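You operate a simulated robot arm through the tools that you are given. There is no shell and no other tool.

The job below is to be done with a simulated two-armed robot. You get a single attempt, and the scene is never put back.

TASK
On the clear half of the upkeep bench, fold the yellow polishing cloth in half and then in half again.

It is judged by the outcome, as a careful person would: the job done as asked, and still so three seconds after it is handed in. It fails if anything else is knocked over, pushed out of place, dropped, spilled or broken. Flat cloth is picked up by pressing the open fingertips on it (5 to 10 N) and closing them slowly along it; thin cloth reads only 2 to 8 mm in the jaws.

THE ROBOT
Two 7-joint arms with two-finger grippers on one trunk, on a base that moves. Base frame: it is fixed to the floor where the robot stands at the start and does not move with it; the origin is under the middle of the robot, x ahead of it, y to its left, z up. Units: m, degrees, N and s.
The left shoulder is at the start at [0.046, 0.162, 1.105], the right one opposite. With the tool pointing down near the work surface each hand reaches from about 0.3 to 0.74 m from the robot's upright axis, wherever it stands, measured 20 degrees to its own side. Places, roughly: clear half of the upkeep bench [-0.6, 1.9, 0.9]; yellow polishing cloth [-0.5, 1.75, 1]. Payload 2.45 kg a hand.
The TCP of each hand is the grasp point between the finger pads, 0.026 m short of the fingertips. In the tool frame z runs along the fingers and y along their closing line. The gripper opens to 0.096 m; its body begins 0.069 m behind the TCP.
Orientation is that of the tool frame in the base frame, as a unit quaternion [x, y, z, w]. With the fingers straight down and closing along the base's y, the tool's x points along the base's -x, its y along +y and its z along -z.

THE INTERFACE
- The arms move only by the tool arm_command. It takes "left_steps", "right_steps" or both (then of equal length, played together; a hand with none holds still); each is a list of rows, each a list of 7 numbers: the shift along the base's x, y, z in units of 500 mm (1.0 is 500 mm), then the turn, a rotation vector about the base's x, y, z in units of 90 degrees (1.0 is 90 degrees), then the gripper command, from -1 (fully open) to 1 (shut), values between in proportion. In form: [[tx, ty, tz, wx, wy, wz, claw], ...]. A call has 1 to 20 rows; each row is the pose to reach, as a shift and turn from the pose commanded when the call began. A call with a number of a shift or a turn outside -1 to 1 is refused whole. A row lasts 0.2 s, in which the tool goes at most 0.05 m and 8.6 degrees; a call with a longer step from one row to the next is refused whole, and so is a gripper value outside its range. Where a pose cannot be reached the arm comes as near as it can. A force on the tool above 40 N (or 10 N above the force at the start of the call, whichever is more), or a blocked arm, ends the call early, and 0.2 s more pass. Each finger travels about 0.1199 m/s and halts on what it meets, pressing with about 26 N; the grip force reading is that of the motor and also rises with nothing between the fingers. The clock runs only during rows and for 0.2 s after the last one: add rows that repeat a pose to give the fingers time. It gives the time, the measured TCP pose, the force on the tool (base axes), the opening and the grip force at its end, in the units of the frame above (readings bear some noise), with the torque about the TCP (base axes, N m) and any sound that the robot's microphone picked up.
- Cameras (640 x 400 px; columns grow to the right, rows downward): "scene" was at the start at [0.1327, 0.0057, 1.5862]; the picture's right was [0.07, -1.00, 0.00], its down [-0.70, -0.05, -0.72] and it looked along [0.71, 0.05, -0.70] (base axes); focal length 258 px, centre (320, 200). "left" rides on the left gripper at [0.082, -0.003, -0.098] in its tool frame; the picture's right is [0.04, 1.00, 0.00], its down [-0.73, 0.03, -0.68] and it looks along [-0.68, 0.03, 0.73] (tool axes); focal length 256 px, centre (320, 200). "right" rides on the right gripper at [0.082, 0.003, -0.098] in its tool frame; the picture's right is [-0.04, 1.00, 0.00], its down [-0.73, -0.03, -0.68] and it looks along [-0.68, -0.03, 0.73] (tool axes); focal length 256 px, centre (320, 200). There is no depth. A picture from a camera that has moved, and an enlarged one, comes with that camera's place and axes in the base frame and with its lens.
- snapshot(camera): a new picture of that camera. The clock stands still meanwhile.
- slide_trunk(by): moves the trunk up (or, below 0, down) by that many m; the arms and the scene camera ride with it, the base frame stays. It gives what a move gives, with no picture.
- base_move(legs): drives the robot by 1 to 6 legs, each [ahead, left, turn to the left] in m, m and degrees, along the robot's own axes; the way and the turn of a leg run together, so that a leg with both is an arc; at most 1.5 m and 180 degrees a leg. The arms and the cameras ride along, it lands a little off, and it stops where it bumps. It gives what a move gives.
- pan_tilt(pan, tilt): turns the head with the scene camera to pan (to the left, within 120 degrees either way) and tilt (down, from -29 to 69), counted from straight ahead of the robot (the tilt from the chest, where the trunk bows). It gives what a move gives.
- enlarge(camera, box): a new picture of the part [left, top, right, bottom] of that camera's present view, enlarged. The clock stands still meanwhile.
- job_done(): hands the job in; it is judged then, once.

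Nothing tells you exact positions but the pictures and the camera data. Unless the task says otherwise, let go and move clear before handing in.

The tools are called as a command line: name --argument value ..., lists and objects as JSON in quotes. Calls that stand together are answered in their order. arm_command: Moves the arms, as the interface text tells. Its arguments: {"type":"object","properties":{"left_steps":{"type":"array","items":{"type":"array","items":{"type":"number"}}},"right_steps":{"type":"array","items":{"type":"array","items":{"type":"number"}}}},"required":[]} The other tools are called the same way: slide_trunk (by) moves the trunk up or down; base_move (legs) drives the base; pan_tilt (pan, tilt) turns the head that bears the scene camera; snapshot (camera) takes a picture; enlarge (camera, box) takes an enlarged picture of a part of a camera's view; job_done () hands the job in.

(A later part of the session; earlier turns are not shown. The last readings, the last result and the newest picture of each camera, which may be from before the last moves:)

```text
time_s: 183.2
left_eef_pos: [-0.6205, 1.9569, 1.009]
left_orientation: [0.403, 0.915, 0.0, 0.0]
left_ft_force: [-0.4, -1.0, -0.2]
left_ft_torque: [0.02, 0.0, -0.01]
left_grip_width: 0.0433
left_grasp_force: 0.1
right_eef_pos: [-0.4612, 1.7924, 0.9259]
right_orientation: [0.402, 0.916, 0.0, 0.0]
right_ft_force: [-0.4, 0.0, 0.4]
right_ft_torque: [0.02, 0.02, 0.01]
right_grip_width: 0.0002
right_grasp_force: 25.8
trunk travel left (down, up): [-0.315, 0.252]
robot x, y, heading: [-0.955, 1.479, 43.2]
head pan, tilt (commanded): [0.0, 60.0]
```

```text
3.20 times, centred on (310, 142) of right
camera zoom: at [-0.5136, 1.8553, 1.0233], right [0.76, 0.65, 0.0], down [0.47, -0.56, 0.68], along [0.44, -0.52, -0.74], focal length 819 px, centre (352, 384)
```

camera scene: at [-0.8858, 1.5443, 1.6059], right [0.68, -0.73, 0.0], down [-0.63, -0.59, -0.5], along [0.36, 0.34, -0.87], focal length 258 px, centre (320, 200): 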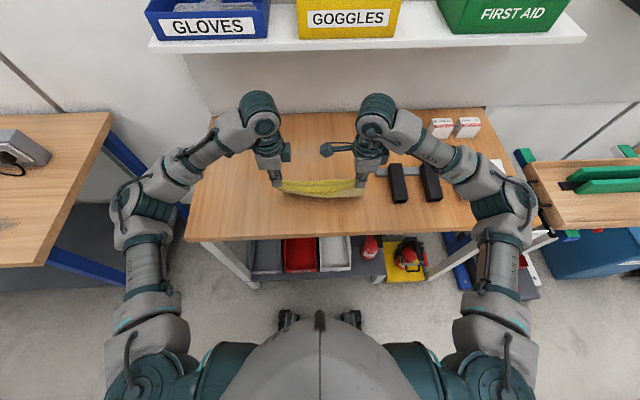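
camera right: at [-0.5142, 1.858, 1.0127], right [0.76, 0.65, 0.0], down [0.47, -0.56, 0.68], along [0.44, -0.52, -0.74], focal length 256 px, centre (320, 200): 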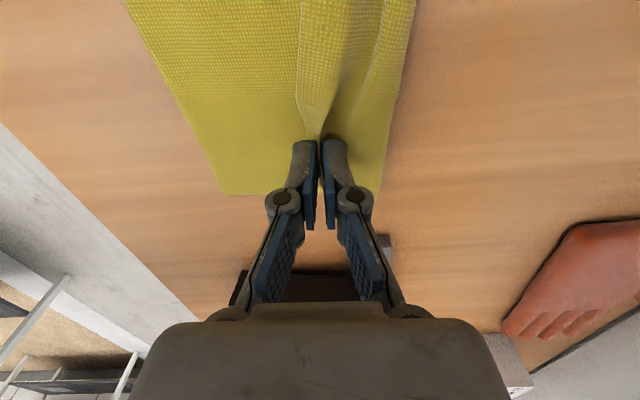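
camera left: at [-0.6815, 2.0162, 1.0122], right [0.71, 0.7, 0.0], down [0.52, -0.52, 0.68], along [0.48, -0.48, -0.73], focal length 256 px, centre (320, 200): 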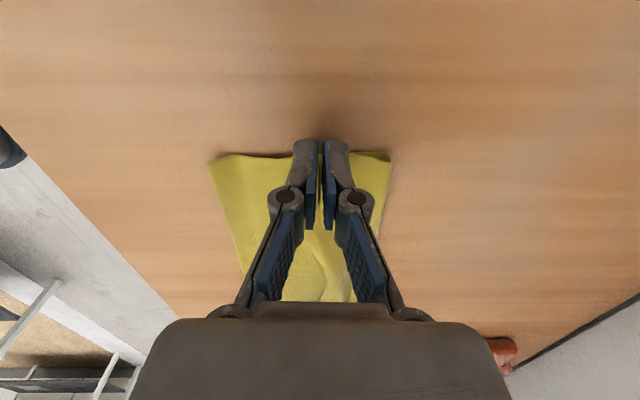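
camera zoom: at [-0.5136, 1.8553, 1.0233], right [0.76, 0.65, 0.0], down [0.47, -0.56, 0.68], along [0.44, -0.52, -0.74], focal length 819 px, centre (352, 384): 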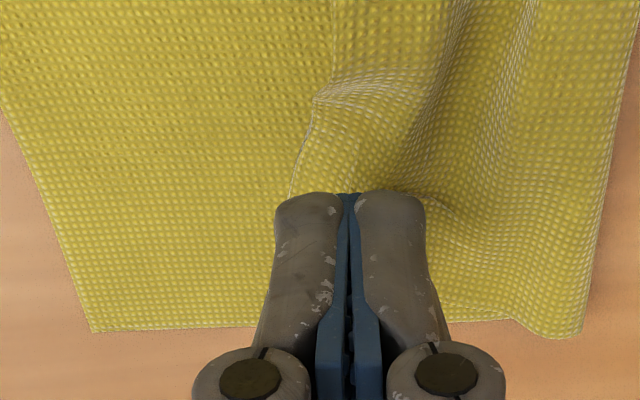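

That pinch missed (jaws empty). I'll reopen a bit wider, shift back 5 mm over the edge, and press slightly more.

arm_command --right_steps '[[0, 0, 0.006, 0, 0, 0, 0.8], [-0.004, -0.0036, 0.006, 0, 0, 0, 0.5], [-0.0074, -0.0067, 0.0, 0, 0, 0, 0.5], [-0.0074, -0.0067, -0.012, 0, 0, 0, 0.5], [-0.0074, -0.0067, -0.022, 0, 0, 0, 0.5], [-0.0074, -0.0067, -0.03, 0, 0, 0, 0.5], [-0.0074, -0.0067, -0.034, 0, 0, 0, 0.5], [-0.0074, -0.0067, -0.034, 0, 0, 0, 0.5]]'

enlarge --camera "right" --box '[210, 80, 410, 205]'

```text
time_s: 185.0
left_eef_pos: [-0.622, 1.9581, 1.009]
left_orientation: [0.404, 0.915, 0.001, 0.0]
left_ft_force: [-0.6, -0.3, 0.4]
left_ft_torque: [-0.02, 0.04, 0.0]
left_grip_width: 0.0432
left_grasp_force: 0.0
right_eef_pos: [-0.4639, 1.7902, 0.9065]
right_orientation: [0.403, 0.915, 0.001, 0.0]
right_ft_force: [1.5, -0.4, 7.6]
right_ft_torque: [0.09, -0.09, 0.0]
right_grip_width: 0.0245
right_grasp_force: 0.5
trunk travel left (down, up): [-0.315, 0.252]
robot x, y, heading: [-0.9561, 1.4817, 43.3]
head pan, tilt (commanded): [0.0, 60.0]
```

```text
3.20 times, centred on (310, 142) of right
camera zoom: at [-0.5173, 1.8511, 1.006], right [0.76, 0.64, 0.0], down [0.47, -0.56, 0.68], along [0.44, -0.52, -0.74], focal length 819 px, centre (352, 384)
```

zoom: 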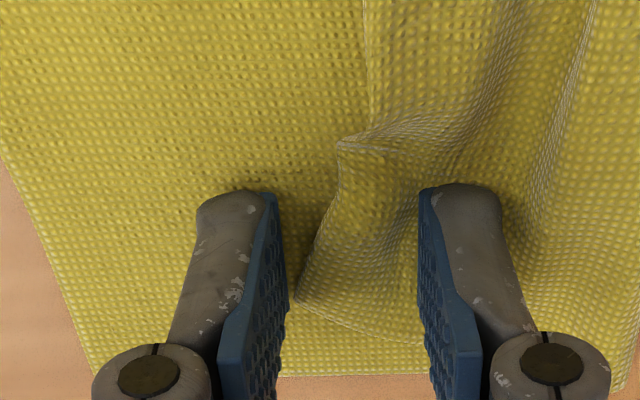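

The edge and corner are well between the fingers with contact. I'll ease up half a millimetre and close slowly.

arm_command --right_steps '[[0, 0, 0.001, 0, 0, 0, 0.56], [0, 0, 0.002, 0, 0, 0, 0.62], [0, 0, 0.002, 0, 0, 0, 0.68], [0, 0, 0.002, 0, 0, 0, 0.74], [0, 0, 0.003, 0, 0, 0, 0.8], [0, 0, 0.003, 0, 0, 0, 0.86], [0, 0, 0.003, 0, 0, 0, 0.92], [0, 0, 0.003, 0, 0, 0, 1.0], [0, 0, 0.003, 0, 0, 0, 1.0]]'

enlarge --camera "right" --box '[210, 80, 410, 205]'

arm_command --right_steps '[[0, 0, 0.006, 0, 0, 0, 1.0], [0, 0, 0.016, 0, 0, 0, 1.0], [0, 0, 0.028, 0, 0, 0, 1.0], [0, 0, 0.036, 0, 0, 0, 1.0]]'

enlarge --camera "right" --box '[210, 80, 410, 205]'

```text
time_s: 187.0
left_eef_pos: [-0.6209, 1.9562, 1.0071]
left_orientation: [0.404, 0.915, 0.0, 0.0]
left_ft_force: [-1.0, -0.8, 0.1]
left_ft_torque: [-0.02, -0.03, 0.04]
left_grip_width: 0.0433
left_grasp_force: 0.0
right_eef_pos: [-0.4634, 1.7886, 0.9103]
right_orientation: [0.403, 0.915, 0.0, -0.001]
right_ft_force: [1.3, -0.5, 0.9]
right_ft_torque: [0.03, -0.01, -0.01]
right_grip_width: 0.0012
right_grasp_force: 22.1
trunk travel left (down, up): [-0.315, 0.252]
robot x, y, heading: [-0.955, 1.4797, 43.1]
head pan, tilt (commanded): [0.0, 60.0]
```

```text
3.20 times, centred on (310, 142) of right
camera zoom: at [-0.5168, 1.8511, 1.0075], right [0.76, 0.64, 0.0], down [0.47, -0.56, 0.68], along [0.44, -0.52, -0.74], focal length 819 px, centre (352, 384)
```

zoom: 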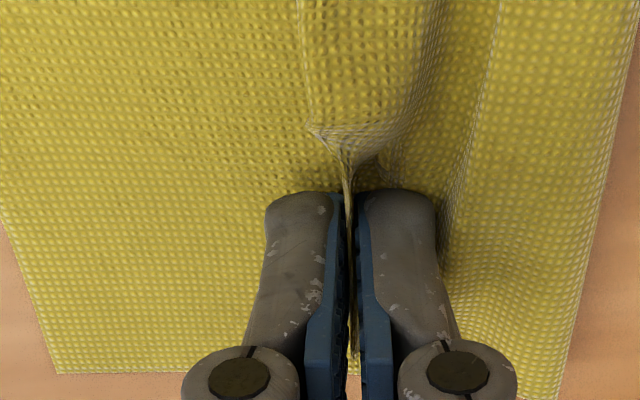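

```text
time_s: 188.0
left_eef_pos: [-0.6207, 1.9565, 1.0084]
left_orientation: [0.403, 0.915, 0.0, -0.001]
left_ft_force: [-0.2, -1.6, -0.1]
left_ft_torque: [0.02, -0.02, 0.01]
left_grip_width: 0.0435
left_grasp_force: 0.0
right_eef_pos: [-0.464, 1.7905, 0.9272]
right_orientation: [0.403, 0.915, 0.001, 0.0]
right_ft_force: [0.2, 0.3, 3.7]
right_ft_torque: [0.03, 0.01, -0.01]
right_grip_width: 0.0047
right_grasp_force: 24.8
trunk travel left (down, up): [-0.315, 0.252]
robot x, y, heading: [-0.9521, 1.4806, 43.1]
head pan, tilt (commanded): [0.0, 60.0]
```

```text
3.20 times, centred on (310, 142) of right
camera zoom: at [-0.5172, 1.8526, 1.0252], right [0.76, 0.65, 0.0], down [0.47, -0.56, 0.68], along [0.44, -0.52, -0.74], focal length 819 px, centre (352, 384)
```

zoom: 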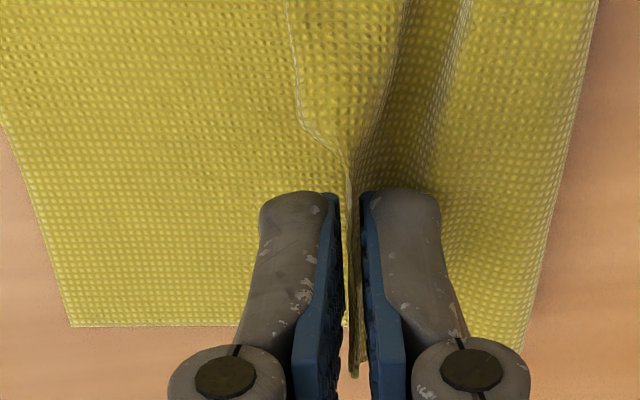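

The right hand holds the top edge's corner now. I'll draw it back and slightly right in a slow move, watching that the crease stays.

arm_command --right_steps '[[-0.002, -0.004, 0, 0, 0, 0, 1.0], [-0.007, -0.013, 0, 0, 0, 0, 1.0], [-0.013, -0.024, 0, 0, 0, 0, 1.0], [-0.019, -0.036, 0, 0, 0, 0, 1.0], [-0.025, -0.047, 0, 0, 0, 0, 1.0], [-0.03, -0.056, 0, 0, 0, 0, 1.0], [-0.033, -0.062, 0, 0, 0, 0, 1.0], [-0.033, -0.062, 0, 0, 0, 0, 1.0]]'

snapshot --camera "right"

enlarge --camera "scene" --box '[266, 160, 374, 220]'

```text
time_s: 189.8
left_eef_pos: [-0.6199, 1.9576, 1.0074]
left_orientation: [0.403, 0.915, 0.0, 0.0]
left_ft_force: [0.1, 0.0, -0.2]
left_ft_torque: [0.0, -0.03, 0.01]
left_grip_width: 0.0433
left_grasp_force: 0.1
right_eef_pos: [-0.4823, 1.7585, 0.9263]
right_orientation: [0.403, 0.915, 0.0, -0.001]
right_ft_force: [-0.5, -0.4, 0.0]
right_ft_torque: [-0.01, 0.0, 0.03]
right_grip_width: 0.0023
right_grasp_force: 23.5
trunk travel left (down, up): [-0.315, 0.252]
robot x, y, heading: [-0.9559, 1.4768, 43.1]
head pan, tilt (commanded): [0.0, 60.0]
```

```text
taken
camera right: at [-0.535, 1.8199, 1.0253], right [0.76, 0.64, 0.0], down [0.47, -0.56, 0.68], along [0.44, -0.52, -0.74], focal length 256 px, centre (320, 200)
```

right: 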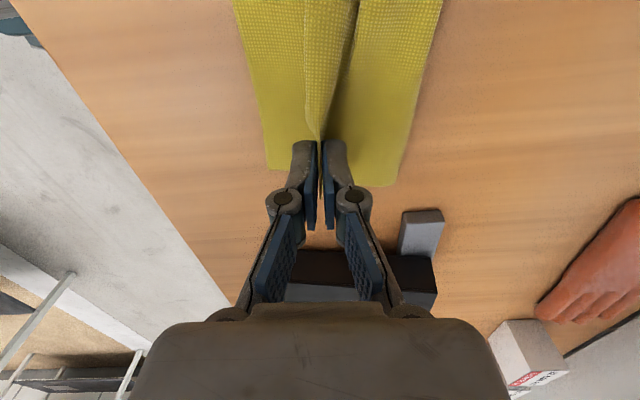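

```text
5.93 times, centred on (320, 190) of scene
camera zoom: at [-0.8851, 1.5445, 1.6059], right [0.68, -0.73, 0.0], down [-0.63, -0.59, -0.5], along [0.36, 0.34, -0.87], focal length 1528 px, centre (320, 259)
```

zoom: 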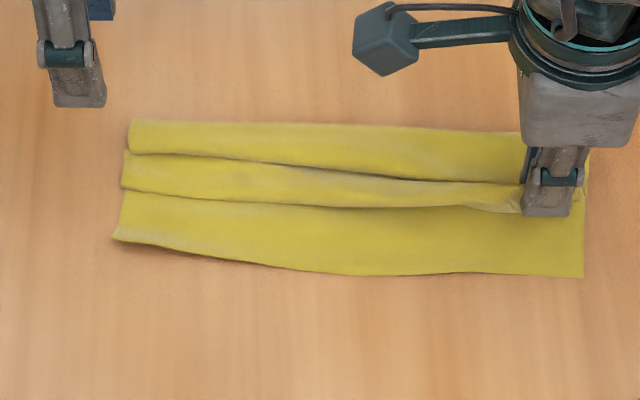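

Pulling drags the whole cloth along, so I'll stop pulling and look at the left side before re-gripping there.

enlarge --camera "left" --box '[190, 40, 410, 170]'

enlarge --camera "right" --box '[210, 0, 450, 190]'

```text
2.91 times, centred on (300, 105) of left
camera zoom: at [-0.6797, 2.0158, 1.1055], right [0.71, 0.7, 0.0], down [0.52, -0.52, 0.68], along [0.48, -0.48, -0.73], focal length 745 px, centre (378, 476)
```

zoom: 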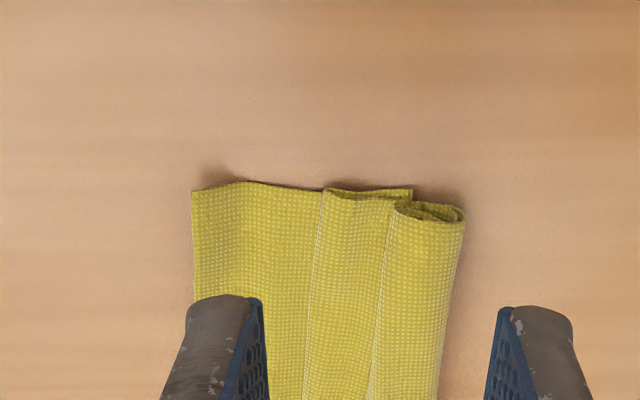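

```text
2.11 times, centred on (330, 95) of right
camera zoom: at [-0.535, 1.8199, 1.0253], right [0.76, 0.64, 0.0], down [0.47, -0.56, 0.68], along [0.44, -0.52, -0.74], focal length 539 px, centre (299, 421)
```

zoom: 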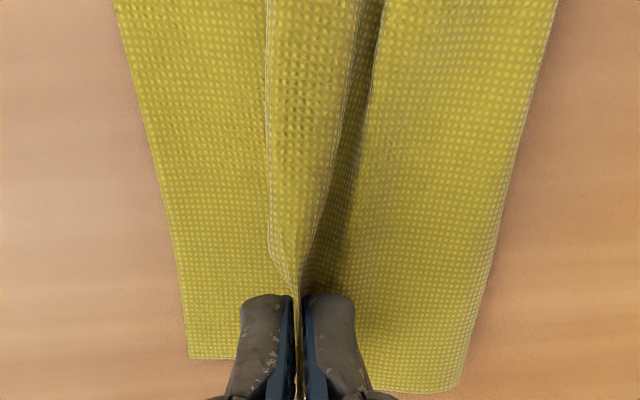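

The lower edge nearest me lies flat, single-layer and straight — ideal for a clean grip. I'll release the top edge, and instead take that lower edge by both corners with a small pinch, so everything can hang out straight from it.

arm_command --right_steps '[[0, 0, -0.01, 0, 0, 0, 1.0], [0, 0, -0.014, 0, 0, 0, 0.8], [0, 0, -0.014, 0, 0, 0, 0.6], [0, 0, -0.01, 0, 0, 0, 0.4], [0, 0, 0.01, 0, 0, 0, 0.4], [0, 0, 0.04, 0, 0, 0, 0.4], [-0.01, -0.01, 0.08, 0, 0, 0, 0.5], [-0.025, -0.025, 0.11, 0, 0, 0, 0.62], [-0.0354, -0.0346, 0.12, 0, 0, 0, 0.62], [-0.0354, -0.0346, 0.12, 0, 0, 0, 0.62]]' --left_steps '[[0, 0, 0, 0, 0, 0, 0.1], [-0.002, -0.006, 0, 0, 0, 0, 0.3], [-0.006, -0.02, -0.01, 0, 0, 0, 0.5], [-0.012, -0.04, -0.02, 0, 0, 0, 0.62], [-0.018, -0.06, -0.03, 0, 0, 0, 0.62], [-0.024, -0.08, -0.04, 0, 0, 0, 0.62], [-0.029, -0.095, -0.05, 0, 0, 0, 0.62], [-0.0318, -0.1036, -0.06, 0, 0, 0, 0.62], [-0.0318, -0.1036, -0.07, 0, 0, 0, 0.62], [-0.0318, -0.1036, -0.07, 0, 0, 0, 0.62]]'

enlarge --camera "left" --box '[190, 40, 410, 170]'

enlarge --camera "right" --box '[190, 20, 410, 170]'

enlarge --camera "scene" --box '[266, 150, 374, 220]'

```text
time_s: 192.0
left_eef_pos: [-0.6359, 1.9039, 0.9731]
left_orientation: [0.404, 0.915, -0.001, 0.0]
left_ft_force: [-0.1, 0.3, 0.5]
left_ft_torque: [0.05, -0.03, -0.01]
left_grip_width: 0.0179
left_grasp_force: 0.1
right_eef_pos: [-0.4986, 1.7409, 0.9867]
right_orientation: [0.403, 0.915, 0.0, -0.003]
right_ft_force: [0.6, -0.5, -0.2]
right_ft_torque: [0.01, 0.01, -0.02]
right_grip_width: 0.0183
right_grasp_force: 0.0
trunk travel left (down, up): [-0.315, 0.252]
robot x, y, heading: [-0.9546, 1.4812, 43.1]
head pan, tilt (commanded): [0.0, 60.0]
```

```text
2.91 times, centred on (300, 105) of left
camera zoom: at [-0.6955, 1.9624, 1.0709], right [0.71, 0.7, 0.0], down [0.52, -0.52, 0.68], along [0.48, -0.48, -0.73], focal length 745 px, centre (378, 476)
```

zoom: 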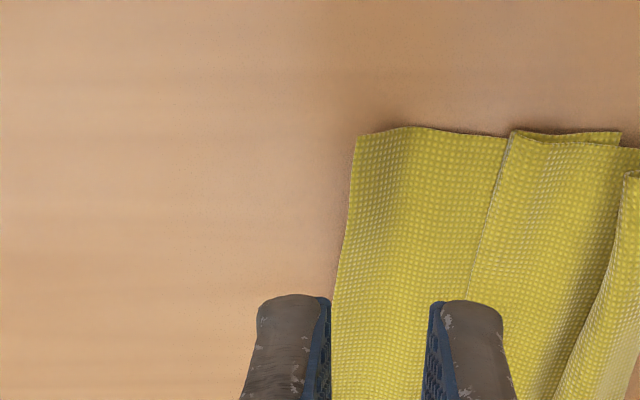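

```text
2.67 times, centred on (300, 95) of right
camera zoom: at [-0.551, 1.8031, 1.0857], right [0.76, 0.65, 0.0], down [0.48, -0.56, 0.68], along [0.44, -0.52, -0.74], focal length 683 px, centre (373, 480)
```

zoom: 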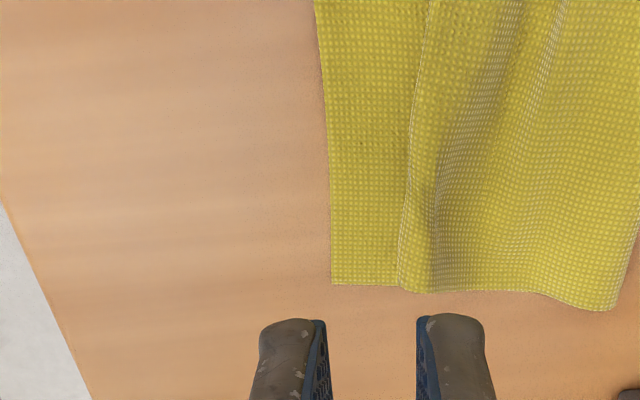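

```text
5.71 times, centred on (320, 185) of scene
camera zoom: at [-0.8852, 1.5439, 1.6059], right [0.68, -0.73, 0.0], down [-0.63, -0.59, -0.5], along [0.36, 0.34, -0.87], focal length 1474 px, centre (320, 286)
```

zoom: 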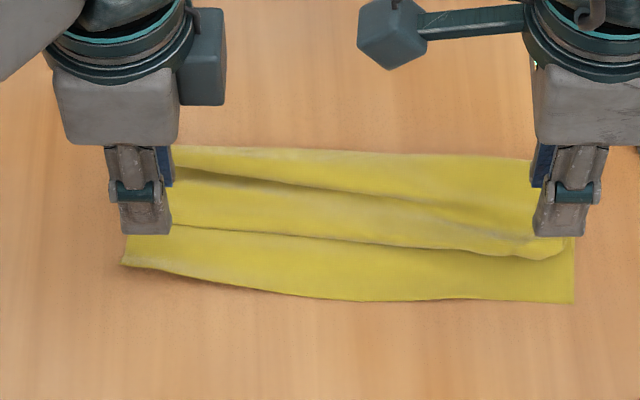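

Both hands are over the lower edge's corners (about 1 cm in). I'll narrow the opening, lower to contact and press.

arm_command --left_steps '[[0, 0, -0.02, 0, 0, 0, 0.667], [0, 0, -0.05, 0, 0, 0, 0.667], [0, 0, -0.08, 0, 0, 0, 0.667], [0, 0, -0.105, 0, 0, 0, 0.667], [0, 0, -0.118, 0, 0, 0, 0.667], [0, 0, -0.122, 0, 0, 0, 0.667], [0, 0, -0.122, 0, 0, 0, 0.667]]' --right_steps '[[-0.002, -0.0018, -0.02, 0, 0, 0, 0.667], [-0.004, -0.0036, -0.055, 0, 0, 0, 0.667], [-0.0059, -0.0053, -0.095, 0, 0, 0, 0.667], [-0.0059, -0.0053, -0.125, 0, 0, 0, 0.667], [-0.0059, -0.0053, -0.143, 0, 0, 0, 0.667], [-0.0059, -0.0053, -0.149, 0, 0, 0, 0.667], [-0.0059, -0.0053, -0.149, 0, 0, 0, 0.667]]'

enlarge --camera "left" --box '[210, 80, 410, 205]'

enlarge --camera "right" --box '[210, 80, 410, 205]'

```text
time_s: 193.6
left_eef_pos: [-0.6369, 1.904, 0.9116]
left_orientation: [0.404, 0.915, 0.0, 0.0]
left_ft_force: [-0.2, 0.2, 0.0]
left_ft_torque: [0.01, 0.0, 0.0]
left_grip_width: 0.016
left_grasp_force: 0.0
right_eef_pos: [-0.5001, 1.7385, 0.9132]
right_orientation: [0.404, 0.915, 0.0, -0.002]
right_ft_force: [1.0, 0.0, 3.3]
right_ft_torque: [-0.02, -0.09, 0.01]
right_grip_width: 0.0156
right_grasp_force: 0.0
trunk travel left (down, up): [-0.315, 0.252]
robot x, y, heading: [-0.9535, 1.481, 43.6]
head pan, tilt (commanded): [0.0, 60.0]
```

```text
3.20 times, centred on (310, 142) of left
camera zoom: at [-0.6961, 1.9634, 1.0092], right [0.71, 0.7, 0.0], down [0.52, -0.52, 0.68], along [0.48, -0.48, -0.73], focal length 819 px, centre (352, 384)
```

zoom: 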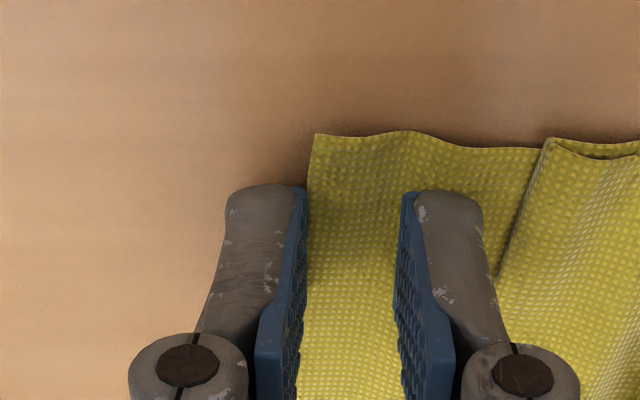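

```text
3.20 times, centred on (310, 142) of right
camera zoom: at [-0.5537, 1.8003, 1.0116], right [0.76, 0.64, 0.0], down [0.47, -0.56, 0.68], along [0.44, -0.52, -0.74], focal length 819 px, centre (352, 384)
```

zoom: 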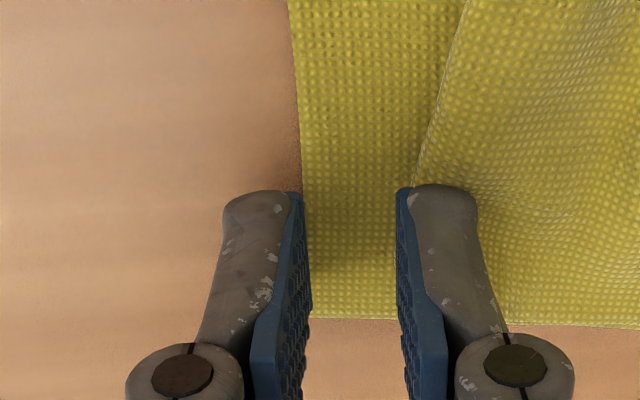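

The rear fingers sit just outside the edge. I'll shift the left 3 mm inward, narrow the right a bit so it stays clear of the upper layer, and press.

arm_command --left_steps '[[0.0022, 0.002, 0.0, 0, 0, 0, 0.667], [0.0045, 0.004, -0.003, 0, 0, 0, 0.667], [0.0045, 0.004, -0.006, 0, 0, 0, 0.667], [0.0045, 0.004, -0.008, 0, 0, 0, 0.667], [0.0045, 0.004, -0.008, 0, 0, 0, 0.667]]' --right_steps '[[0, 0, 0.006, 0, 0, 0, 0.72], [-0.0012, -0.001, 0.004, 0, 0, 0, 0.75], [-0.0012, -0.001, 0.0, 0, 0, 0, 0.75], [-0.0012, -0.001, -0.006, 0, 0, 0, 0.75], [-0.0012, -0.001, -0.008, 0, 0, 0, 0.75]]'

arm_command --left_steps '[[0, 0, -0.002, 0, 0, 0, 0.667], [0, 0, -0.004, 0, 0, 0, 0.667], [0, 0, -0.004, 0, 0, 0, 0.667]]' --right_steps '[[0, 0, -0.002, 0, 0, 0, 0.75], [0, 0, -0.004, 0, 0, 0, 0.75], [0, 0, -0.004, 0, 0, 0, 0.75]]'

```text
time_s: 194.8
left_eef_pos: [-0.6351, 1.9071, 0.908]
left_orientation: [0.403, 0.915, 0.0, 0.0]
left_ft_force: [0.4, -0.6, 1.3]
left_ft_torque: [-0.01, -0.01, 0.01]
left_grip_width: 0.0159
left_grasp_force: 0.0
right_eef_pos: [-0.5017, 1.738, 0.9102]
right_orientation: [0.403, 0.915, 0.001, -0.001]
right_ft_force: [-0.2, -0.6, 0.7]
right_ft_torque: [0.02, -0.02, 0.01]
right_grip_width: 0.0119
right_grasp_force: 0.0
trunk travel left (down, up): [-0.315, 0.252]
robot x, y, heading: [-0.9555, 1.4813, 43.2]
head pan, tilt (commanded): [0.0, 60.0]
```

```text
time_s: 195.6
left_eef_pos: [-0.6346, 1.9058, 0.9089]
left_orientation: [0.403, 0.915, 0.001, 0.001]
left_ft_force: [0.2, 2.0, 10.9]
left_ft_torque: [0.03, 0.03, 0.0]
left_grip_width: 0.0158
left_grasp_force: 0.1
right_eef_pos: [-0.5024, 1.7385, 0.9083]
right_orientation: [0.403, 0.915, 0.001, -0.002]
right_ft_force: [1.3, 1.0, 3.9]
right_ft_torque: [0.04, -0.07, 0.0]
right_grip_width: 0.0121
right_grasp_force: 0.3
trunk travel left (down, up): [-0.315, 0.252]
robot x, y, heading: [-0.9548, 1.4817, 43.1]
head pan, tilt (commanded): [0.0, 60.0]
```

Left 11 N, right 4 N. I'll ease the left, press the right slightly more, and close both slowly.

arm_command --left_steps '[[0, 0, 0.001, 0, 0, 0, 0.7], [0, 0, 0.001, 0, 0, 0, 0.75], [0, 0, 0.002, 0, 0, 0, 0.8], [0, 0, 0.002, 0, 0, 0, 0.85], [0, 0, 0.003, 0, 0, 0, 0.9], [0, 0, 0.003, 0, 0, 0, 0.95], [0, 0, 0.003, 0, 0, 0, 1.0], [0, 0, 0.003, 0, 0, 0, 1.0]]' --right_steps '[[0, 0, -0.002, 0, 0, 0, 0.76], [0, 0, -0.002, 0, 0, 0, 0.8], [0, 0, -0.001, 0, 0, 0, 0.84], [0, 0, -0.001, 0, 0, 0, 0.88], [0, 0, 0.0, 0, 0, 0, 0.92], [0, 0, 0.0, 0, 0, 0, 0.96], [0, 0, 0.0, 0, 0, 0, 1.0], [0, 0, 0.0, 0, 0, 0, 1.0]]'

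enlarge --camera "left" --box '[210, 80, 410, 205]'

enlarge --camera "right" --box '[210, 80, 410, 205]'

```text
time_s: 197.4
left_eef_pos: [-0.6347, 1.907, 0.9085]
left_orientation: [0.404, 0.915, -0.001, 0.0]
left_ft_force: [0.5, 0.2, 0.5]
left_ft_torque: [0.02, 0.03, -0.01]
left_grip_width: 0.0
left_grasp_force: 26.6
right_eef_pos: [-0.5026, 1.7367, 0.9072]
right_orientation: [0.402, 0.915, 0.0, -0.001]
right_ft_force: [0.8, 1.7, 7.6]
right_ft_torque: [0.05, -0.06, -0.01]
right_grip_width: 0.0001
right_grasp_force: 26.2
trunk travel left (down, up): [-0.315, 0.252]
robot x, y, heading: [-0.9547, 1.4793, 43.6]
head pan, tilt (commanded): [0.0, 60.0]
```

```text
3.20 times, centred on (310, 142) of left
camera zoom: at [-0.6942, 1.9658, 1.0054], right [0.71, 0.7, 0.0], down [0.52, -0.52, 0.68], along [0.48, -0.48, -0.73], focal length 819 px, centre (352, 384)
```

zoom: 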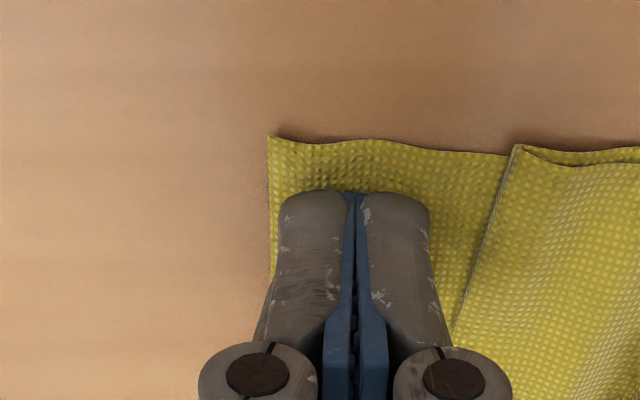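

```text
3.20 times, centred on (310, 142) of right
camera zoom: at [-0.5556, 1.7996, 1.0047], right [0.76, 0.65, 0.0], down [0.47, -0.56, 0.68], along [0.44, -0.52, -0.74], focal length 819 px, centre (352, 384)
```

zoom: 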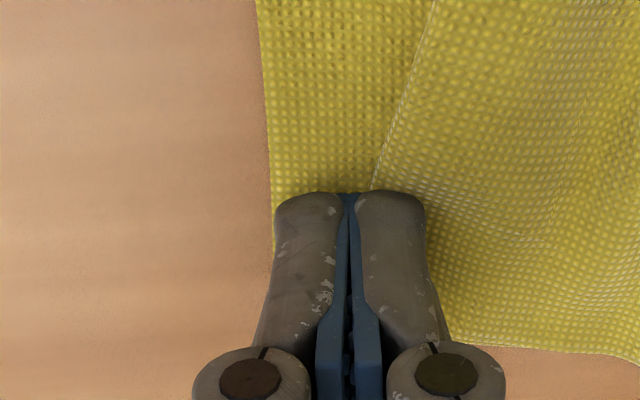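

Both pinches slipped off the edge, but the top edge now lies only about 2 cm from the lower edge at the right. I'll raise both hands and take stock of the fold.

arm_command --left_steps '[[0, 0, 0.006, 0, 0, 0, 0.8], [0, 0, 0.02, 0, 0, 0, 0.6], [0, 0, 0.05, 0, 0, 0, 0.54], [0, 0, 0.09, 0, 0, 0, 0.54], [-0.01, 0.01, 0.13, 0, 0, 0, 0.54], [-0.03, 0.033, 0.17, 0, 0, 0, 0.54], [-0.05, 0.055, 0.2, 0, 0, 0, 0.54], [-0.06, 0.066, 0.21, 0, 0, 0, 0.54]]' --right_steps '[[0, 0, 0.006, 0, 0, 0, 0.8], [0, 0, 0.02, 0, 0, 0, 0.6], [0, 0, 0.05, 0, 0, 0, 0.54], [0, 0, 0.09, 0, 0, 0, 0.54], [0.01, -0.01, 0.13, 0, 0, 0, 0.54], [0.03, -0.033, 0.17, 0, 0, 0, 0.54], [0.05, -0.055, 0.2, 0, 0, 0, 0.54], [0.06, -0.066, 0.21, 0, 0, 0, 0.54]]'

enlarge --camera "scene" --box '[266, 155, 374, 220]'

snapshot --camera "left"

snapshot --camera "right"

```text
time_s: 199.2
left_eef_pos: [-0.6649, 1.9396, 1.0134]
left_orientation: [0.404, 0.915, 0.0, -0.001]
left_ft_force: [-0.2, 0.2, 0.3]
left_ft_torque: [-0.03, -0.03, -0.03]
left_grip_width: 0.0222
left_grasp_force: 0.1
right_eef_pos: [-0.4721, 1.7048, 1.0107]
right_orientation: [0.402, 0.916, 0.0, -0.002]
right_ft_force: [0.2, 0.3, 0.3]
right_ft_torque: [0.02, -0.01, 0.0]
right_grip_width: 0.0222
right_grasp_force: 0.0
trunk travel left (down, up): [-0.315, 0.252]
robot x, y, heading: [-0.9576, 1.4797, 43.1]
head pan, tilt (commanded): [0.0, 60.0]
```

```text
5.93 times, centred on (320, 188) of scene
camera zoom: at [-0.8854, 1.5441, 1.6059], right [0.68, -0.73, 0.0], down [-0.63, -0.59, -0.5], along [0.36, 0.34, -0.87], focal length 1528 px, centre (320, 274)
```

zoom: 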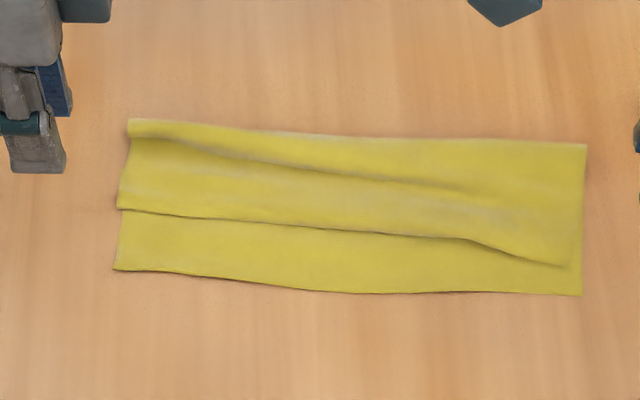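

```text
taken
camera left: at [-0.7233, 1.9984, 1.1107], right [0.71, 0.7, 0.0], down [0.52, -0.52, 0.68], along [0.48, -0.48, -0.73], focal length 256 px, centre (320, 200)
```

left: 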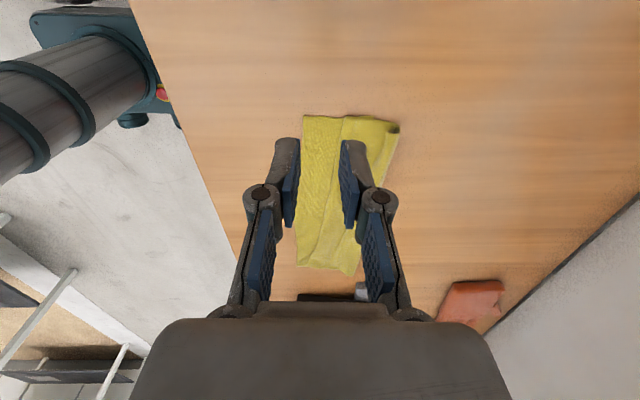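

```text
taken
camera right: at [-0.5253, 1.7671, 1.1089], right [0.76, 0.65, 0.0], down [0.48, -0.56, 0.68], along [0.44, -0.52, -0.74], focal length 256 px, centre (320, 200)
```

right: 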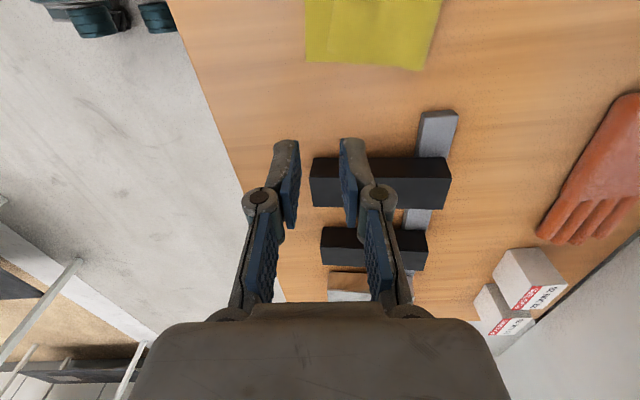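

The fold is now decent: about 9–10 cm deep with the top edge 2–4 cm short of the lower edge and a gentle slack wave. I'll re-grip the now-flat top edge at both ends (with a small turn to match it) for one more clean re-lay.

arm_command --left_steps '[[0.01, -0.0015, 0.0, 0, 0, -0.01, 0.54], [0.03, -0.0045, 0.0, 0, 0, -0.025, 0.54], [0.055, -0.008, -0.01, 0, 0, -0.04, 0.54], [0.08, -0.012, -0.03, 0, 0, -0.055, 0.54], [0.1, -0.015, -0.06, 0, 0, -0.067, 0.54], [0.11, -0.016, -0.1, 0, 0, -0.067, 0.54], [0.11, -0.016, -0.14, 0, 0, -0.067, 0.54], [0.11, -0.016, -0.17, 0, 0, -0.067, 0.54], [0.11, -0.016, -0.187, 0, 0, -0.067, 0.54], [0.11, -0.016, -0.19, 0, 0, -0.067, 0.54]]' --right_steps '[[-0.003, 0.011, 0.0, 0, 0, -0.01, 0.54], [-0.009, 0.032, 0.0, 0, 0, -0.025, 0.54], [-0.017, 0.06, -0.01, 0, 0, -0.04, 0.54], [-0.025, 0.088, -0.03, 0, 0, -0.055, 0.54], [-0.031, 0.108, -0.06, 0, 0, -0.067, 0.54], [-0.034, 0.1196, -0.1, 0, 0, -0.067, 0.54], [-0.034, 0.1196, -0.14, 0, 0, -0.067, 0.54], [-0.034, 0.1196, -0.165, 0, 0, -0.067, 0.54], [-0.034, 0.1196, -0.182, 0, 0, -0.067, 0.54], [-0.034, 0.1196, -0.185, 0, 0, -0.067, 0.54]]'

enlarge --camera "left" --box '[210, 80, 410, 205]'

enlarge --camera "right" --box '[210, 80, 410, 205]'

```text
time_s: 201.4
left_eef_pos: [-0.608, 1.932, 0.9168]
left_orientation: [0.451, 0.893, 0.0, -0.001]
left_ft_force: [-0.6, 0.2, -0.1]
left_ft_torque: [0.0, -0.02, 0.01]
left_grip_width: 0.0223
left_grasp_force: 0.0
right_eef_pos: [-0.4896, 1.7653, 0.9197]
right_orientation: [0.451, 0.893, 0.001, -0.002]
right_ft_force: [-0.1, -0.4, -0.5]
right_ft_torque: [0.02, 0.01, 0.0]
right_grip_width: 0.0219
right_grasp_force: 0.1
trunk travel left (down, up): [-0.315, 0.252]
robot x, y, heading: [-0.9535, 1.4837, 42.9]
head pan, tilt (commanded): [0.0, 60.0]
```

```text
3.20 times, centred on (310, 142) of left
camera zoom: at [-0.6608, 1.997, 1.0147], right [0.78, 0.62, 0.0], down [0.46, -0.57, 0.68], along [0.42, -0.53, -0.73], focal length 819 px, centre (352, 384)
```

zoom: 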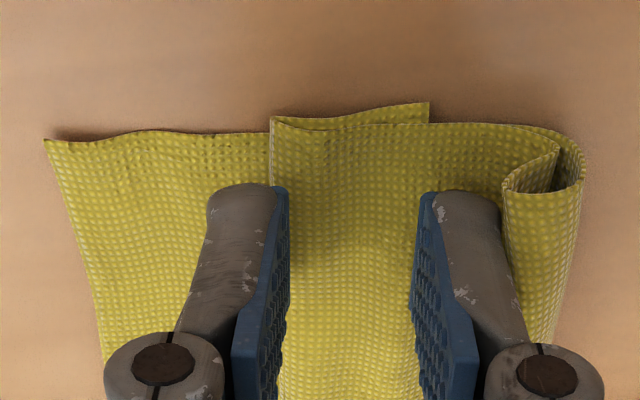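

```text
3.20 times, centred on (310, 142) of right
camera zoom: at [-0.5359, 1.8319, 1.0171], right [0.83, 0.56, 0.0], down [0.41, -0.61, 0.68], along [0.38, -0.56, -0.74], focal length 819 px, centre (352, 384)
```

zoom: 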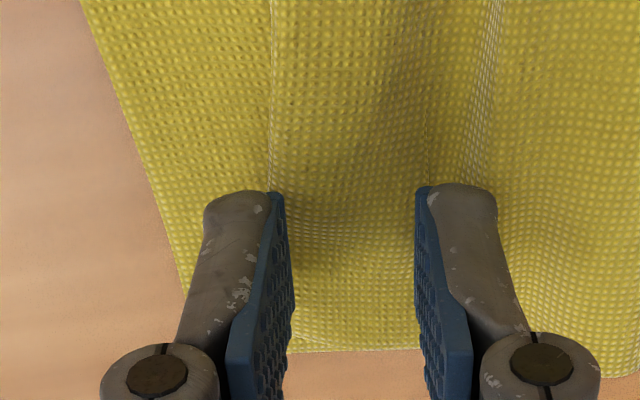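

At the left the top edge is tucked and the slack sits near the crease. A better idea: pick the cloth up by the crease itself with both hands, so both halves hang down like a towel over a rail and straighten out, then lay it down. I'll move both hands up and over the crease.

arm_command --left_steps '[[0, 0, 0.02, 0, 0, 0.01, 0.5], [0.005, 0.003, 0.05, 0, 0, 0.025, 0.45], [0.015, 0.01, 0.08, 0, 0, 0.04, 0.4], [0.028, 0.018, 0.1, 0, 0, 0.055, 0.375], [0.0428, 0.0278, 0.1, 0, 0, 0.067, 0.375], [0.0428, 0.0278, 0.1, 0, 0, 0.067, 0.375]]' --right_steps '[[0, 0, 0.02, 0, 0, 0.01, 0.5], [0.012, 0.006, 0.05, 0, 0, 0.025, 0.45], [0.032, 0.017, 0.08, 0, 0, 0.04, 0.4], [0.055, 0.03, 0.1, 0, 0, 0.055, 0.375], [0.075, 0.04, 0.1, 0, 0, 0.067, 0.375], [0.0814, 0.0438, 0.1, 0, 0, 0.067, 0.375]]'

snapshot --camera "left"

snapshot --camera "right"

enlarge --camera "scene" --box '[266, 155, 374, 220]'

```text
time_s: 202.8
left_eef_pos: [-0.5878, 1.9446, 0.9691]
left_orientation: [0.404, 0.915, 0.001, 0.0]
left_ft_force: [0.3, 0.6, 0.1]
left_ft_torque: [-0.03, 0.02, -0.03]
left_grip_width: 0.03
left_grasp_force: 0.1
right_eef_pos: [-0.4468, 1.7862, 0.9687]
right_orientation: [0.402, 0.915, 0.001, -0.002]
right_ft_force: [-0.7, 0.5, -1.1]
right_ft_torque: [-0.04, -0.01, 0.02]
right_grip_width: 0.0298
right_grasp_force: 0.1
trunk travel left (down, up): [-0.315, 0.252]
robot x, y, heading: [-0.9557, 1.4809, 43.3]
head pan, tilt (commanded): [0.0, 60.0]
```

```text
taken
camera left: at [-0.6471, 2.0046, 1.0662], right [0.71, 0.7, 0.0], down [0.52, -0.52, 0.68], along [0.48, -0.48, -0.73], focal length 256 px, centre (320, 200)
```

left: 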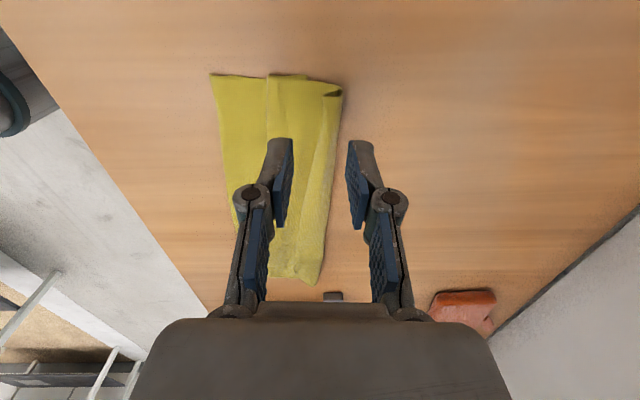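

```text
taken
camera right: at [-0.4999, 1.8479, 1.0669], right [0.76, 0.65, 0.0], down [0.47, -0.56, 0.68], along [0.44, -0.52, -0.74], focal length 256 px, centre (320, 200)
```

right: 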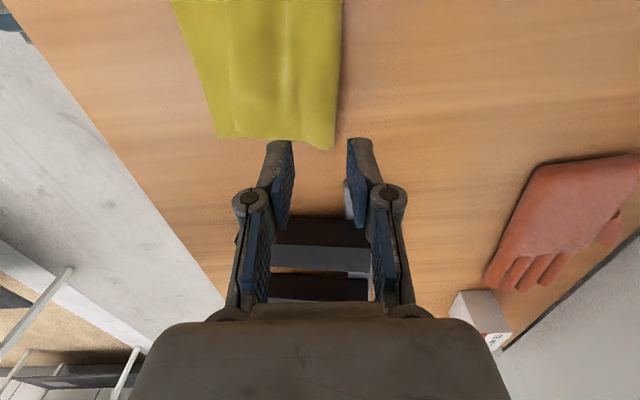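

```text
5.93 times, centred on (320, 188) of scene
camera zoom: at [-0.8848, 1.5442, 1.6059], right [0.68, -0.73, 0.0], down [-0.63, -0.59, -0.5], along [0.36, 0.34, -0.87], focal length 1528 px, centre (320, 274)
```

zoom: 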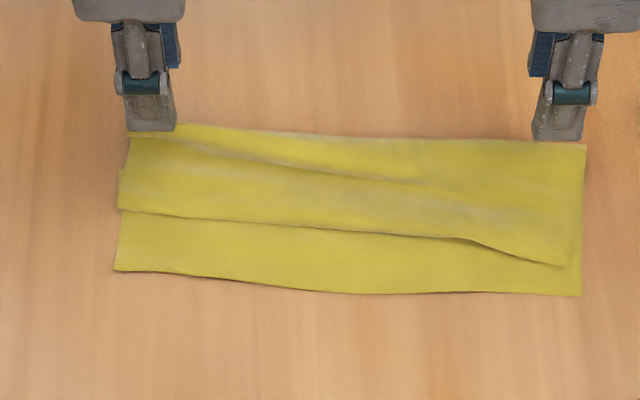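

Both hands straddle the crease nicely (it lies just inside the forward finger). I'll lower and press gently.

arm_command --left_steps '[[0, 0, -0.02, 0, 0, 0, 0.375], [0, 0, -0.05, 0, 0, 0, 0.375], [0, 0, -0.08, 0, 0, 0, 0.375], [0, 0, -0.103, 0, 0, 0, 0.375], [0, 0, -0.114, 0, 0, 0, 0.375], [0, 0, -0.116, 0, 0, 0, 0.375]]' --right_steps '[[0, 0, -0.02, 0, 0, 0, 0.375], [0, 0, -0.05, 0, 0, 0, 0.375], [0, 0, -0.08, 0, 0, 0, 0.375], [0, 0, -0.103, 0, 0, 0, 0.375], [0, 0, -0.114, 0, 0, 0, 0.375], [0, 0, -0.116, 0, 0, 0, 0.375]]'

arm_command --left_steps '[[0, 0, -0.003, 0, 0, 0, 0.375], [0, 0, -0.006, 0, 0, 0, 0.375], [0, 0, -0.006, 0, 0, 0, 0.375]]' --right_steps '[[0, 0, -0.003, 0, 0, 0, 0.375], [0, 0, -0.006, 0, 0, 0, 0.375], [0, 0, -0.006, 0, 0, 0, 0.375]]'

enlarge --camera "left" --box '[210, 80, 410, 205]'

enlarge --camera "right" --box '[210, 80, 410, 205]'

```text
time_s: 204.2
left_eef_pos: [-0.5881, 1.9458, 0.9097]
left_orientation: [0.404, 0.915, 0.0, 0.0]
left_ft_force: [0.2, -0.1, -0.6]
left_ft_torque: [0.01, -0.01, 0.01]
left_grip_width: 0.0299
left_grasp_force: 0.1
right_eef_pos: [-0.4482, 1.7865, 0.9123]
right_orientation: [0.403, 0.915, 0.0, -0.001]
right_ft_force: [-0.2, 0.5, -0.7]
right_ft_torque: [-0.01, 0.02, -0.02]
right_grip_width: 0.0298
right_grasp_force: 0.0
trunk travel left (down, up): [-0.315, 0.252]
robot x, y, heading: [-0.9567, 1.4804, 42.9]
head pan, tilt (commanded): [0.0, 60.0]
```

```text
time_s: 205.0
left_eef_pos: [-0.5878, 1.9455, 0.9067]
left_orientation: [0.403, 0.915, 0.0, 0.0]
left_ft_force: [-1.3, -0.4, 11.2]
left_ft_torque: [-0.13, 0.22, 0.0]
left_grip_width: 0.0312
left_grasp_force: 0.2
right_eef_pos: [-0.4484, 1.7853, 0.9096]
right_orientation: [0.403, 0.915, 0.0, -0.001]
right_ft_force: [0.5, 0.8, 0.8]
right_ft_torque: [-0.03, 0.0, 0.0]
right_grip_width: 0.03
right_grasp_force: 0.0
trunk travel left (down, up): [-0.315, 0.252]
robot x, y, heading: [-0.9557, 1.4799, 43.3]
head pan, tilt (commanded): [0.0, 60.0]
```

```text
3.20 times, centred on (310, 142) of left
camera zoom: at [-0.6474, 2.0041, 1.0051], right [0.71, 0.7, 0.0], down [0.52, -0.52, 0.68], along [0.48, -0.48, -0.73], focal length 819 px, centre (352, 384)
```

zoom: 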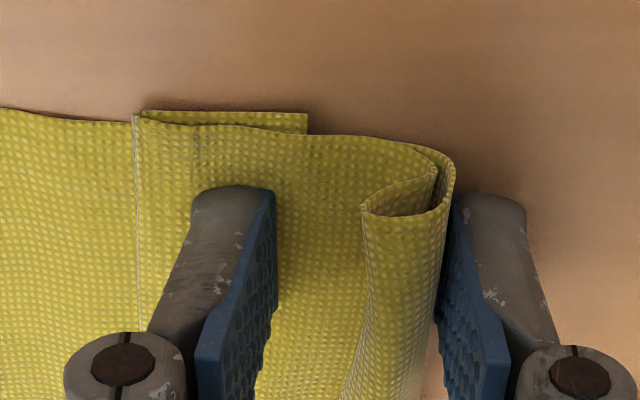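

```text
3.20 times, centred on (310, 142) of right
camera zoom: at [-0.5016, 1.8479, 1.0074], right [0.76, 0.65, 0.0], down [0.47, -0.56, 0.68], along [0.44, -0.52, -0.74], focal length 819 px, centre (352, 384)
```

zoom: 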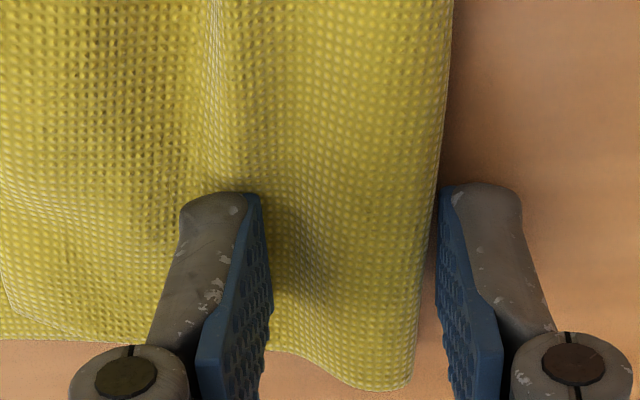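

The fingers flank the crease perfectly. I'll even out the pressure and close slowly, pushing the crease up between the fingers.

arm_command --left_steps '[[0, 0, 0.002, 0, 0, 0, 0.375], [0, 0, 0.002, 0, 0, 0, 0.375]]' --right_steps '[[0, 0, -0.002, 0, 0, 0, 0.375], [0, 0, -0.004, 0, 0, 0, 0.375]]'

arm_command --left_steps '[[0, 0, 0.0, 0, 0, 0, 0.42], [0, 0, 0.0, 0, 0, 0, 0.48], [0, 0, 0.0, 0, 0, 0, 0.54], [0, 0, 0.001, 0, 0, 0, 0.6], [0, 0, 0.001, 0, 0, 0, 0.66], [0, 0, 0.002, 0, 0, 0, 0.72]]' --right_steps '[[0, 0, 0.0, 0, 0, 0, 0.42], [0, 0, 0.0, 0, 0, 0, 0.48], [0, 0, 0.0, 0, 0, 0, 0.54], [0, 0, 0.001, 0, 0, 0, 0.6], [0, 0, 0.001, 0, 0, 0, 0.66], [0, 0, 0.002, 0, 0, 0, 0.72]]'

enlarge --camera "left" --box '[210, 80, 410, 205]'

enlarge --camera "right" --box '[210, 80, 410, 205]'

```text
time_s: 205.6
left_eef_pos: [-0.5883, 1.9444, 0.9075]
left_orientation: [0.403, 0.915, 0.0, 0.0]
left_ft_force: [1.0, -0.4, 1.5]
left_ft_torque: [0.02, -0.01, -0.02]
left_grip_width: 0.0298
left_grasp_force: 0.0
right_eef_pos: [-0.4472, 1.7859, 0.9068]
right_orientation: [0.404, 0.915, 0.002, -0.001]
right_ft_force: [0.8, -0.5, 5.5]
right_ft_torque: [-0.13, 0.03, 0.01]
right_grip_width: 0.0301
right_grasp_force: 0.3
trunk travel left (down, up): [-0.315, 0.252]
robot x, y, heading: [-0.9535, 1.4818, 43.3]
head pan, tilt (commanded): [0.0, 60.0]
```

```text
time_s: 207.0
left_eef_pos: [-0.5886, 1.9466, 0.9083]
left_orientation: [0.404, 0.915, 0.0, -0.001]
left_ft_force: [-0.6, 1.2, -0.2]
left_ft_torque: [0.03, 0.01, -0.04]
left_grip_width: 0.0133
left_grasp_force: 0.0
right_eef_pos: [-0.4485, 1.7866, 0.9068]
right_orientation: [0.403, 0.915, 0.0, -0.001]
right_ft_force: [-0.2, 0.3, 4.7]
right_ft_torque: [-0.06, 0.0, -0.02]
right_grip_width: 0.0134
right_grasp_force: 0.0
trunk travel left (down, up): [-0.315, 0.252]
robot x, y, heading: [-0.9573, 1.4815, 43.3]
head pan, tilt (commanded): [0.0, 60.0]
```

```text
3.20 times, centred on (310, 142) of left
camera zoom: at [-0.6472, 2.0047, 1.0067], right [0.71, 0.7, 0.0], down [0.52, -0.52, 0.68], along [0.48, -0.48, -0.73], focal length 819 px, centre (352, 384)
```

zoom: 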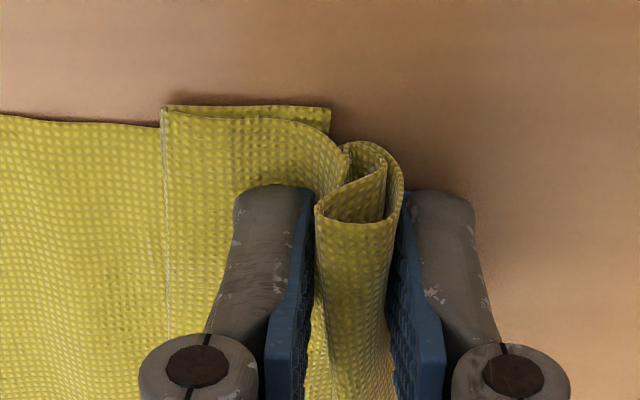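

```text
3.20 times, centred on (310, 142) of right
camera zoom: at [-0.5013, 1.8491, 1.0051], right [0.76, 0.65, 0.0], down [0.48, -0.56, 0.68], along [0.44, -0.52, -0.74], focal length 819 px, centre (352, 384)
```

zoom: 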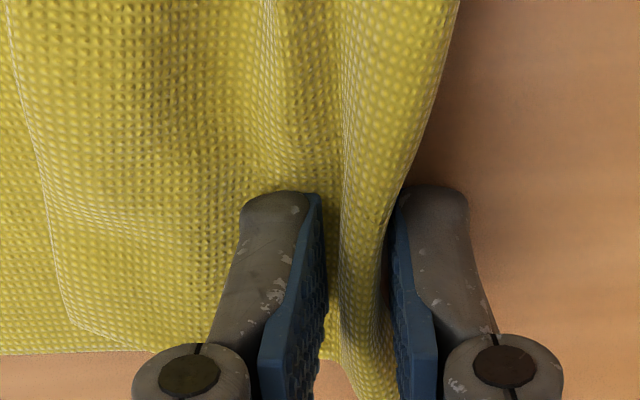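

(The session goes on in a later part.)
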